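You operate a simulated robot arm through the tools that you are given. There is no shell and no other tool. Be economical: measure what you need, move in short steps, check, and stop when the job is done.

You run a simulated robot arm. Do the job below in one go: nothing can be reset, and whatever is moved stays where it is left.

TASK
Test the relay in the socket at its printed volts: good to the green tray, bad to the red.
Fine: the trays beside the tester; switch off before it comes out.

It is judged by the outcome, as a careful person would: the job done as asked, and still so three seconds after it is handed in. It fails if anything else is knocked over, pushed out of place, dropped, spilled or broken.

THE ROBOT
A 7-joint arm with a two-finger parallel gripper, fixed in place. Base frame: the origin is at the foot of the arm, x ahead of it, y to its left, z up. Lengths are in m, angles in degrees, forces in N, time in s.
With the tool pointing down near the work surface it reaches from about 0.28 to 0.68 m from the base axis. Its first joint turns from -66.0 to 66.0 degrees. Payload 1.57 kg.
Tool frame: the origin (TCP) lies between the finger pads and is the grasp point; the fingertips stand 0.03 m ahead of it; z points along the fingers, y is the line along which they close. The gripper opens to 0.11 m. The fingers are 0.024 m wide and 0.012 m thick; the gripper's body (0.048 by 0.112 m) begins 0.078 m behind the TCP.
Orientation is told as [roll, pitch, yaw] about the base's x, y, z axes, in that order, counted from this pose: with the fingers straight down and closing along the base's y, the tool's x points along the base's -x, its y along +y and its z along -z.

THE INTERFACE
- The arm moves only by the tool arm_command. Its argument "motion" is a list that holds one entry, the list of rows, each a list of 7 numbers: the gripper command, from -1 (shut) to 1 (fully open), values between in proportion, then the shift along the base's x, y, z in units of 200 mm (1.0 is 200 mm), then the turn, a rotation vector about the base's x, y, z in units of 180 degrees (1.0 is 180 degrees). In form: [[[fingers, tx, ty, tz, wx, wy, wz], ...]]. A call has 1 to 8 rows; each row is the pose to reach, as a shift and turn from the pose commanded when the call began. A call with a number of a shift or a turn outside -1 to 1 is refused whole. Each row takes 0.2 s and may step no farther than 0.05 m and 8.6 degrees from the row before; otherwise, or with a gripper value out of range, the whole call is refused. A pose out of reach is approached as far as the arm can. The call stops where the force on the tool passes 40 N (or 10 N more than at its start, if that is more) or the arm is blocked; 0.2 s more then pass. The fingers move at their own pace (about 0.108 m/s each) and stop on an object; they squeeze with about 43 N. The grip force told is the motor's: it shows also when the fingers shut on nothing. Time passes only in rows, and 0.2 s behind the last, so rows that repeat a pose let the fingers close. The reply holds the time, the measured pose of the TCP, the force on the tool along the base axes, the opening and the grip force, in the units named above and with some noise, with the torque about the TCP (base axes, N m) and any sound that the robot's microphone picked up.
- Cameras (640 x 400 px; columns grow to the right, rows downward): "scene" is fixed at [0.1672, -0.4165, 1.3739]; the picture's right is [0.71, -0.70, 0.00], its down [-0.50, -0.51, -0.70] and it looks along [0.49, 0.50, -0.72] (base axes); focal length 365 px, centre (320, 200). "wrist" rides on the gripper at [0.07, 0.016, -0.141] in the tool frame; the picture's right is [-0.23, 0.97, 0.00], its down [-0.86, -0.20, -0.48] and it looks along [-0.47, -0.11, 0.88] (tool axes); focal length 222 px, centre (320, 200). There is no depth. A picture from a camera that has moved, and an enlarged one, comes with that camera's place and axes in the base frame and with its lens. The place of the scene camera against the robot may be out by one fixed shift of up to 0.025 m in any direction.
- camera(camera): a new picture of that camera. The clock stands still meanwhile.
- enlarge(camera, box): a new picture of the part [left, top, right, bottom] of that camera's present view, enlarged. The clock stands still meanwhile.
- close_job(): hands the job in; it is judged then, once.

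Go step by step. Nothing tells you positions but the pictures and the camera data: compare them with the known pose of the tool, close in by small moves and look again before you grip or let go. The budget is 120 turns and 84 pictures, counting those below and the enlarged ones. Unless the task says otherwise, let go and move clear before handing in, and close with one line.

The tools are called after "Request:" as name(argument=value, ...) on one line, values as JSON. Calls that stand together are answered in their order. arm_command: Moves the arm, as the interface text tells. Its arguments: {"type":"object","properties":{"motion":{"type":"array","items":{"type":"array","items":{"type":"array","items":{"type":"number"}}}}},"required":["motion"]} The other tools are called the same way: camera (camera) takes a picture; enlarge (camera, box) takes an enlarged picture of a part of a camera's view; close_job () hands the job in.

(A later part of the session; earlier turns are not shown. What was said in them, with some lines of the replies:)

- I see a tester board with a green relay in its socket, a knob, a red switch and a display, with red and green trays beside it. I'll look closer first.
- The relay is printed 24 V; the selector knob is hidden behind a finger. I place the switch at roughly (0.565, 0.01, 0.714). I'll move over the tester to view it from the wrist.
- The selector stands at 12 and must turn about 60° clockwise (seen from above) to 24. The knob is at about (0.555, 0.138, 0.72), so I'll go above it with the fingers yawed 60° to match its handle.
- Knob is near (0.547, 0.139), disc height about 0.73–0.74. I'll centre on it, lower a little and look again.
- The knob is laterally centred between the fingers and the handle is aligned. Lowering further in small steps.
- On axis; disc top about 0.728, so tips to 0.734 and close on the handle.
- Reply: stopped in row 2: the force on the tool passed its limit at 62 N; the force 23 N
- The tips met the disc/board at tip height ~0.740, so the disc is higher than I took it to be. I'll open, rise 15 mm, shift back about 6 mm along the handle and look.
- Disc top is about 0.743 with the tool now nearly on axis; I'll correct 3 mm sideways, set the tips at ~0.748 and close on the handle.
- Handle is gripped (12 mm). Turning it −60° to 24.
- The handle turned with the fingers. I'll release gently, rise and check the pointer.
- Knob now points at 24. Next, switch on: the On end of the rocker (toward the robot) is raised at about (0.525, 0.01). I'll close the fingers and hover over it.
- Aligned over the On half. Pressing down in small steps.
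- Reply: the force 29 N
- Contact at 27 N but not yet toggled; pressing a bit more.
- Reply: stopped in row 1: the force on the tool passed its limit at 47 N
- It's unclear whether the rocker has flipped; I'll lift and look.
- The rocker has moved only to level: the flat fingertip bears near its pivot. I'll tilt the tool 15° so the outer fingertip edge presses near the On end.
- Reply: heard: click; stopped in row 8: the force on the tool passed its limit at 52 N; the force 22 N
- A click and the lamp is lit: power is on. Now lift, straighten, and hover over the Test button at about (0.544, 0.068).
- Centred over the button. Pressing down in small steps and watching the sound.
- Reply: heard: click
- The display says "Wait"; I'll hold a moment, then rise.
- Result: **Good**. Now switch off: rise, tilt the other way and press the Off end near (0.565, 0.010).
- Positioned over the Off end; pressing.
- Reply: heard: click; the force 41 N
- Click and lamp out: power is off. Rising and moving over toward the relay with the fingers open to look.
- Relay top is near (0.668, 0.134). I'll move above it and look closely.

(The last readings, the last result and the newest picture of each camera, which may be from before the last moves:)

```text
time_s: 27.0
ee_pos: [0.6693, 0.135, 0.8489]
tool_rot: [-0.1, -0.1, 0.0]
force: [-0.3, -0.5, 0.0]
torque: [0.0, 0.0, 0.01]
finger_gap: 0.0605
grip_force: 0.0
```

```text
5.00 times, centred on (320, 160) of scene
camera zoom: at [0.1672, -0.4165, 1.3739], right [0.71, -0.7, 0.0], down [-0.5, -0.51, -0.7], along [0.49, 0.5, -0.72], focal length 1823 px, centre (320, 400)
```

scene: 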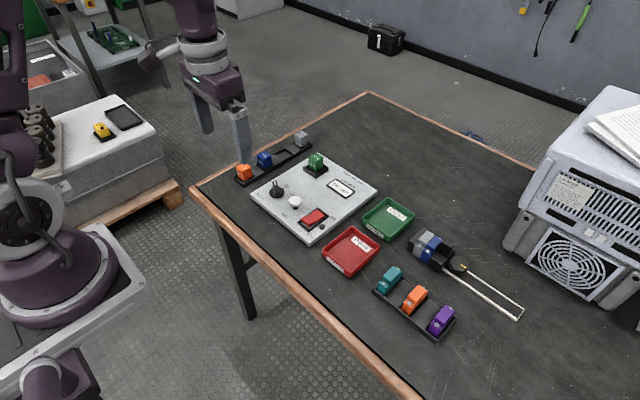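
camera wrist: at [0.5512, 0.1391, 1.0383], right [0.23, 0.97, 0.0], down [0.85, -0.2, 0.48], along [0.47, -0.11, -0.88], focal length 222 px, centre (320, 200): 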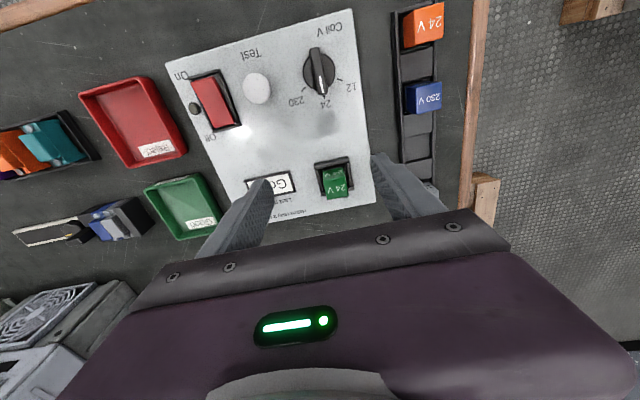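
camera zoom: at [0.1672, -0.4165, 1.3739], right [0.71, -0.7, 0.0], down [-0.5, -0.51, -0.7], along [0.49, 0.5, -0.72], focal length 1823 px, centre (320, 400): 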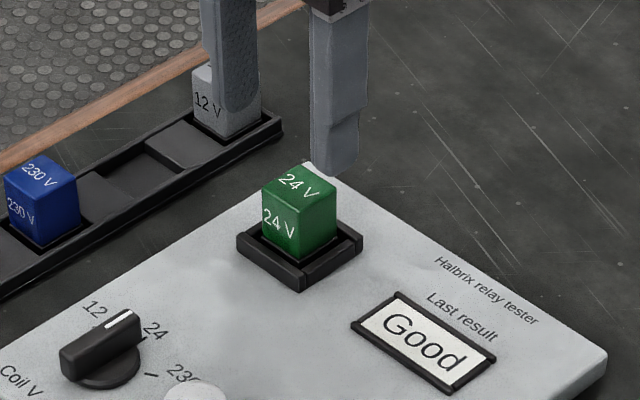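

The relay is square to the fingers, offset about 3 mm. Correcting and lowering part way.

Request:
arm_command(motion=[[[0.1, 0.01, -0.013, -0.07, 0, 0, 0], [0.1, 0.01, -0.013, -0.14, 0, 0, 0], [0.1, 0.01, -0.013, -0.2, 0, 0, 0], [0.1, 0.01, -0.013, -0.2, 0, 0, 0]]])

Request:
enlarge(camera="wrist", box=[220, 90, 420, 220])

Request:
enlarge(camera="scene", box=[270, 120, 370, 200])

```text
time_s: 28.0
ee_pos: [0.671, 0.133, 0.8077]
tool_rot: [-0.2, -0.1, 0.0]
force: [-0.2, 0.6, 0.1]
torque: [-0.01, -0.01, 0.0]
finger_gap: 0.0603
grip_force: 0.0
```

```text
3.08 times, centred on (320, 155) of wrist
camera zoom: at [0.6006, 0.1502, 0.949], right [0.23, 0.97, 0.0], down [0.85, -0.2, 0.48], along [0.47, -0.11, -0.88], focal length 684 px, centre (320, 338)
```

zoom: 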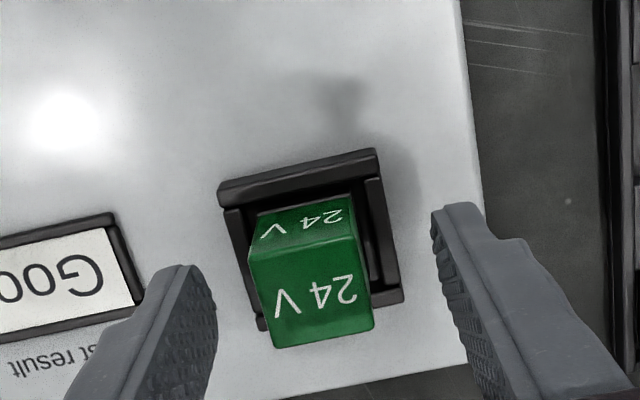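

```text
5.00 times, centred on (320, 160) of scene
camera zoom: at [0.1672, -0.4165, 1.3739], right [0.71, -0.7, 0.0], down [-0.5, -0.51, -0.7], along [0.49, 0.5, -0.72], focal length 1823 px, centre (320, 400)
```

zoom: 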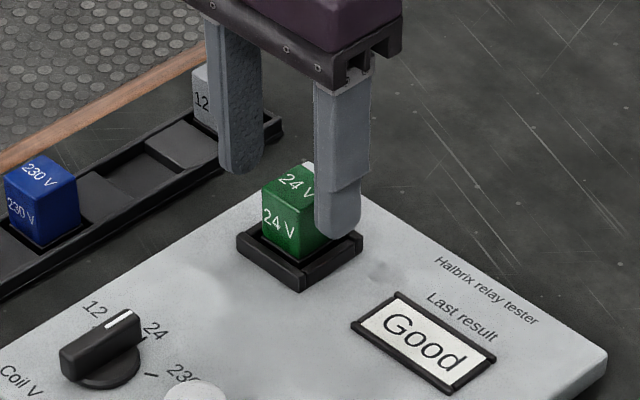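

Relay at (0.673, 0.131), top ≈ 0.79. Setting the tips at about 0.761 and closing.

Request:
arm_command(motion=[[[0.1, 0.01, -0.009, -0.04, 0, 0, 0], [0.1, 0.01, -0.009, -0.083, 0, 0, 0], [-0.3, 0.01, -0.009, -0.083, 0, 0, 0], [-1, 0.01, -0.009, -0.083, 0, 0, 0], [-1, 0.01, -0.009, -0.083, 0, 0, 0], [-1, 0.01, -0.009, -0.083, 0, 0, 0]]])

Request:
enlarge(camera="wrist", box=[220, 90, 420, 220])

Request:
enlarge(camera="scene", box=[270, 120, 370, 200])

```text
time_s: 29.4
ee_pos: [0.6714, 0.1314, 0.7915]
tool_rot: [-0.2, -0.1, 0.0]
force: [-0.7, -0.2, 0.4]
torque: [0.02, -0.03, -0.01]
finger_gap: 0.0287
grip_force: 38.8
```

```text
3.08 times, centred on (320, 155) of wrist
camera zoom: at [0.6015, 0.1479, 0.9325], right [0.23, 0.97, 0.0], down [0.85, -0.2, 0.48], along [0.47, -0.11, -0.88], focal length 684 px, centre (320, 338)
```

zoom: 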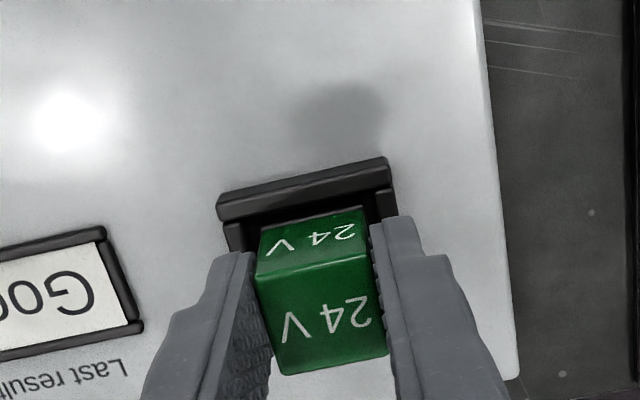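

```text
5.00 times, centred on (320, 160) of scene
camera zoom: at [0.1672, -0.4165, 1.3739], right [0.71, -0.7, 0.0], down [-0.5, -0.51, -0.7], along [0.49, 0.5, -0.72], focal length 1823 px, centre (320, 400)
```

zoom: 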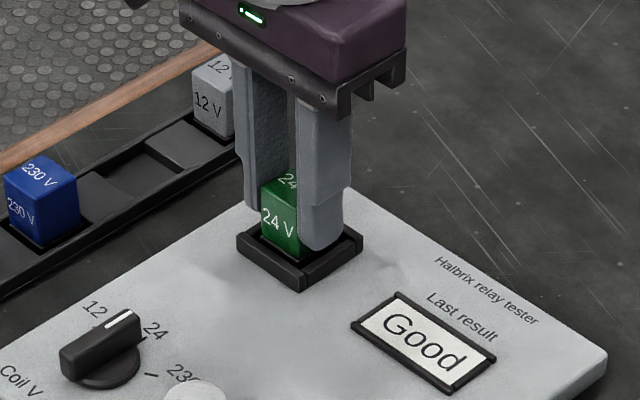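

Gripped squarely (28.7 mm). Pulling straight up gently.

Request:
arm_command(motion=[[[-1, 0, 0, 0.03, 0, 0, 0], [-1, 0, 0, 0.06, 0, 0, 0], [-1, 0, 0, 0.1, 0, 0, 0], [-1, 0, 0, 0.16, 0, 0, 0], [-1, 0, 0, 0.24, 0, 0, 0], [-1, 0, 0, 0.34, 0, 0, 0], [-1, 0, 0, 0.34, 0, 0, 0]]])

Request:
enlarge(camera="scene", box=[260, 110, 430, 250])

Request:
camera(camera="wrist")

```text
time_s: 31.0
ee_pos: [0.6717, 0.1285, 0.8594]
tool_rot: [-0.2, -0.1, -0.1]
force: [-0.7, 0.0, -1.1]
torque: [0.0, 0.02, 0.02]
finger_gap: 0.0289
grip_force: 38.3
```

```text
2.86 times, centred on (345, 180) of scene
camera zoom: at [0.1672, -0.4165, 1.3739], right [0.71, -0.7, 0.0], down [-0.5, -0.51, -0.7], along [0.49, 0.5, -0.72], focal length 1042 px, centre (249, 257)
```

zoom: 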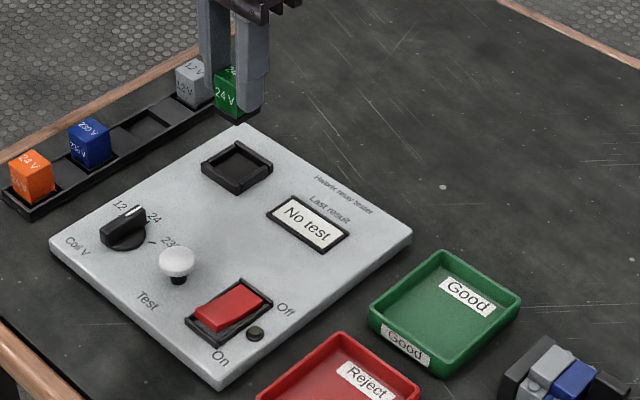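

```text
36 pictures are left
camera wrist: at [0.6019, 0.1465, 1.0007], right [0.23, 0.97, 0.0], down [0.85, -0.2, 0.48], along [0.47, -0.11, -0.88], focal length 222 px, centre (320, 200)
```

wrist: 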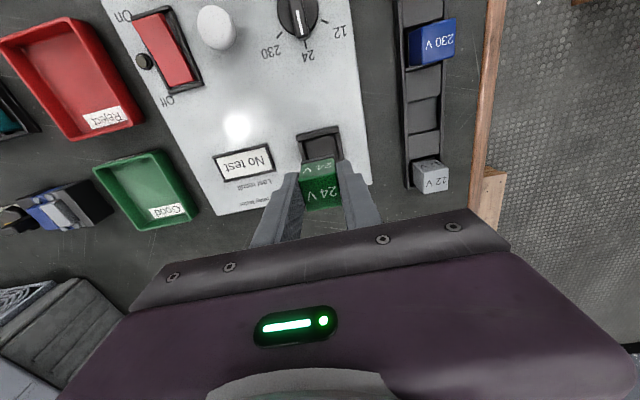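

The relay is out and held. Carrying it across to above the green tray, around (0.67, −0.11).

Request:
arm_command(motion=[[[-1, 0, -0.1, 0.1, 0, 0, 0], [-1, 0, -0.3, 0.1, 0, 0, 0], [-1, 0, -0.5, 0.1, 0, 0, 0], [-1, 0, -0.7, 0.1, 0, 0, 0], [-1, 0, -0.9, 0.1, 0, 0, 0], [-1, 0, -1.0, 0.1, 0, 0, 0], [-1, 0, -1.0, 0.1, 0, 0, 0]]])

Request:
camera(camera="wrist")

Request:
enlarge(camera="scene", box=[310, 140, 450, 280])

```text
time_s: 32.6
ee_pos: [0.6717, -0.0719, 0.8806]
tool_rot: [-0.2, 0.0, 0.1]
force: [0.2, 0.5, -1.3]
torque: [0.04, -0.01, 0.02]
finger_gap: 0.0289
grip_force: 38.9
```

```text
35 pictures are left
camera wrist: at [0.6013, -0.0546, 1.022], right [0.23, 0.97, 0.0], down [0.85, -0.2, 0.48], along [0.47, -0.11, -0.88], focal length 222 px, centre (320, 200)
```

wrist: 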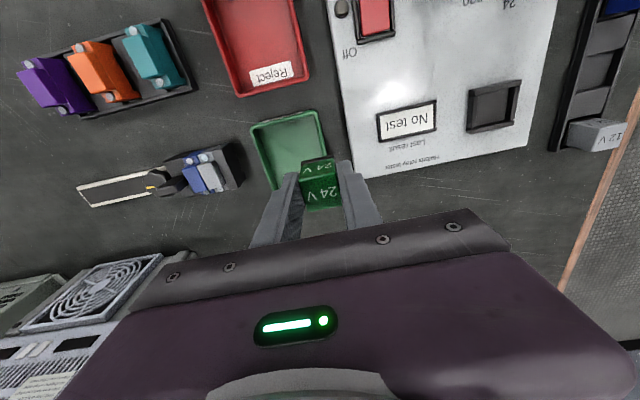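

```text
2.86 times, centred on (380, 210) of scene
camera zoom: at [0.1672, -0.4165, 1.3739], right [0.71, -0.7, 0.0], down [-0.5, -0.51, -0.7], along [0.49, 0.5, -0.72], focal length 1042 px, centre (149, 171)
```

zoom: 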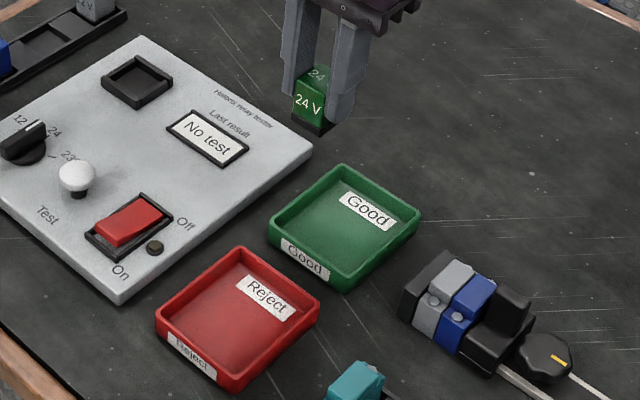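

Tray centre is about (0.678, −0.109). Shifting 36 mm further and lowering partly, then checking.

Request:
arm_command(motion=[[[-1, 0, -0.18, 0, 0, 0, 0], [-1, 0.01, -0.18, -0.15, 0, 0, 0], [-1, 0.01, -0.18, -0.35, 0, 0, 0], [-1, 0.01, -0.18, -0.42, 0, 0, 0], [-1, 0.01, -0.18, -0.42, 0, 0, 0]]])

Request:
enlarge(camera="wrist", box=[220, 80, 420, 230])

Request:
enlarge(camera="scene", box=[340, 150, 440, 250])

```text
time_s: 33.8
ee_pos: [0.6731, -0.1073, 0.7964]
tool_rot: [-0.1, -0.1, -0.1]
force: [0.2, -0.2, -1.3]
torque: [-0.02, -0.01, 0.02]
finger_gap: 0.029
grip_force: 38.5
```

```text
2.67 times, centred on (320, 155) of wrist
camera zoom: at [0.6028, -0.0903, 0.9381], right [0.23, 0.97, 0.0], down [0.85, -0.2, 0.48], along [0.47, -0.11, -0.88], focal length 592 px, centre (320, 320)
```

zoom: 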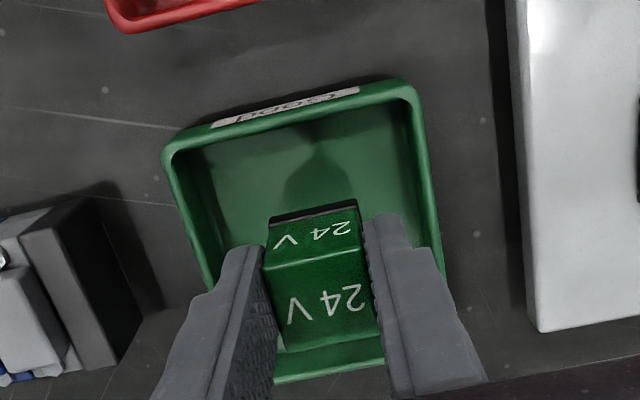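

```text
4.00 times, centred on (390, 200) of scene
camera zoom: at [0.1672, -0.4165, 1.3739], right [0.71, -0.7, 0.0], down [-0.5, -0.51, -0.7], along [0.49, 0.5, -0.72], focal length 1458 px, centre (40, 200)
```

zoom: 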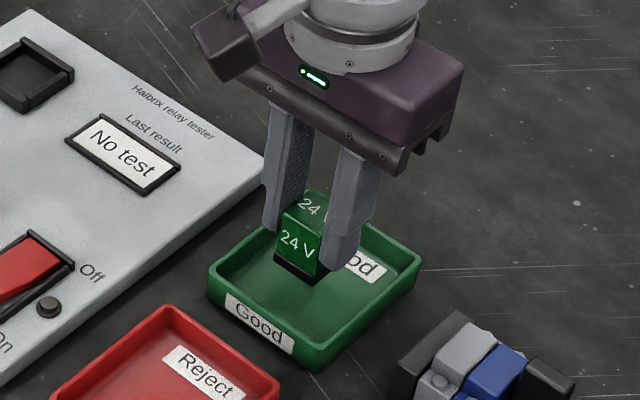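

The relay is inside the tray outline with clearance. Lowering slowly until it touches.

Request:
arm_command(motion=[[[-1, 0, 0, -0.05, 0, 0, 0], [-1, 0, 0, -0.09, 0, 0, 0], [-1, 0, 0, -0.12, 0, 0, 0]]])

Request:
enlarge(camera="scene", box=[340, 150, 440, 250])

```text
time_s: 34.6
ee_pos: [0.6756, -0.1074, 0.7735]
tool_rot: [-0.2, -0.2, 0.2]
force: [-3.0, 1.0, 10.1]
torque: [0.16, 0.11, 0.05]
finger_gap: 0.0288
grip_force: 38.8
```

```text
4.00 times, centred on (390, 200) of scene
camera zoom: at [0.1669, -0.4164, 1.3739], right [0.71, -0.7, 0.0], down [-0.5, -0.51, -0.7], along [0.49, 0.5, -0.72], focal length 1458 px, centre (40, 200)
```

zoom: 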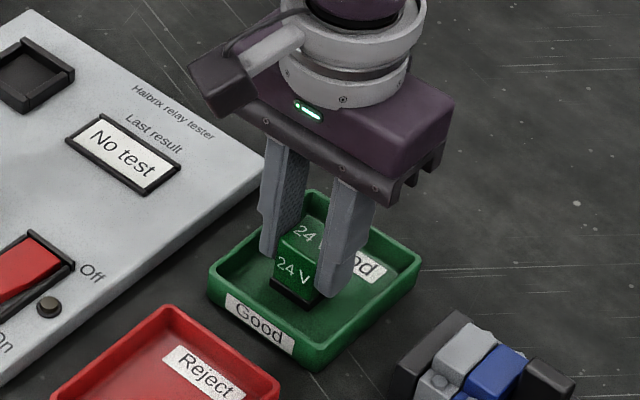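

It rests on the tray floor (10 N). Easing off, opening slightly and rising.

Request:
arm_command(motion=[[[-1, 0, 0, 0.006, 0, 0, 0], [-0.2, 0, 0, 0.006, 0, 0, 0], [-0.2, 0, 0, 0.006, 0, 0, 0], [-0.2, 0, 0, 0.1, 0, 0, 0], [-0.2, 0, 0, 0.25, 0, 0, 0], [-0.2, 0, 0, 0.45, 0, 0, 0], [-0.2, -0.15, 0, 0.6, 0, 0, 0], [-0.2, -0.3, 0, 0.7, 0, 0, 0]]])

Request:
enlarge(camera="scene", box=[230, 120, 470, 330])

Request:
camera(camera="wrist")

```text
time_s: 36.4
ee_pos: [0.6119, -0.106, 0.9121]
tool_rot: [-0.1, -0.2, 0.1]
force: [-0.1, 0.2, 0.0]
torque: [0.02, -0.01, 0.02]
finger_gap: 0.044
grip_force: 0.1
```

```text
1.90 times, centred on (350, 225) of scene
camera zoom: at [0.1672, -0.4165, 1.3739], right [0.71, -0.7, 0.0], down [-0.5, -0.51, -0.7], along [0.49, 0.5, -0.72], focal length 694 px, centre (263, 152)
```

zoom: 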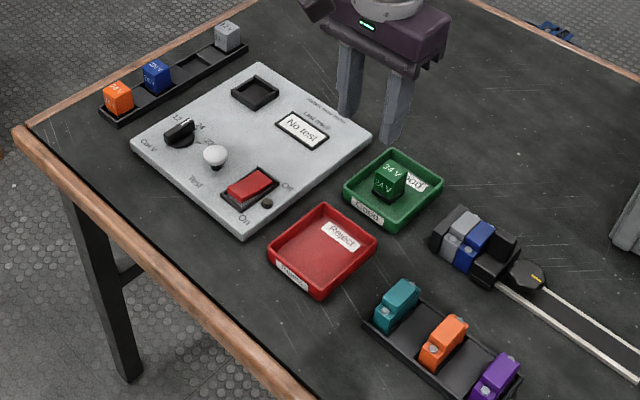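

```text
29 pictures are left
camera wrist: at [0.543, -0.0882, 1.0538], right [0.23, 0.97, 0.0], down [0.85, -0.2, 0.48], along [0.47, -0.11, -0.88], focal length 222 px, centre (320, 200)
```

wrist: 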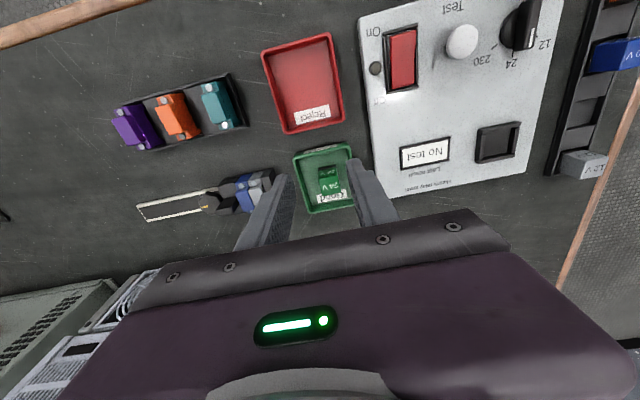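

The relay stands upright in the green tray, the tester is off, and the arm is clear, so I'm handing in.

Request:
close_job()

```text
The job is handed in.
```

The relay tested "Good" at its printed 24 V; I switched the tester off before pulling it out, and it now stands in the green tray.
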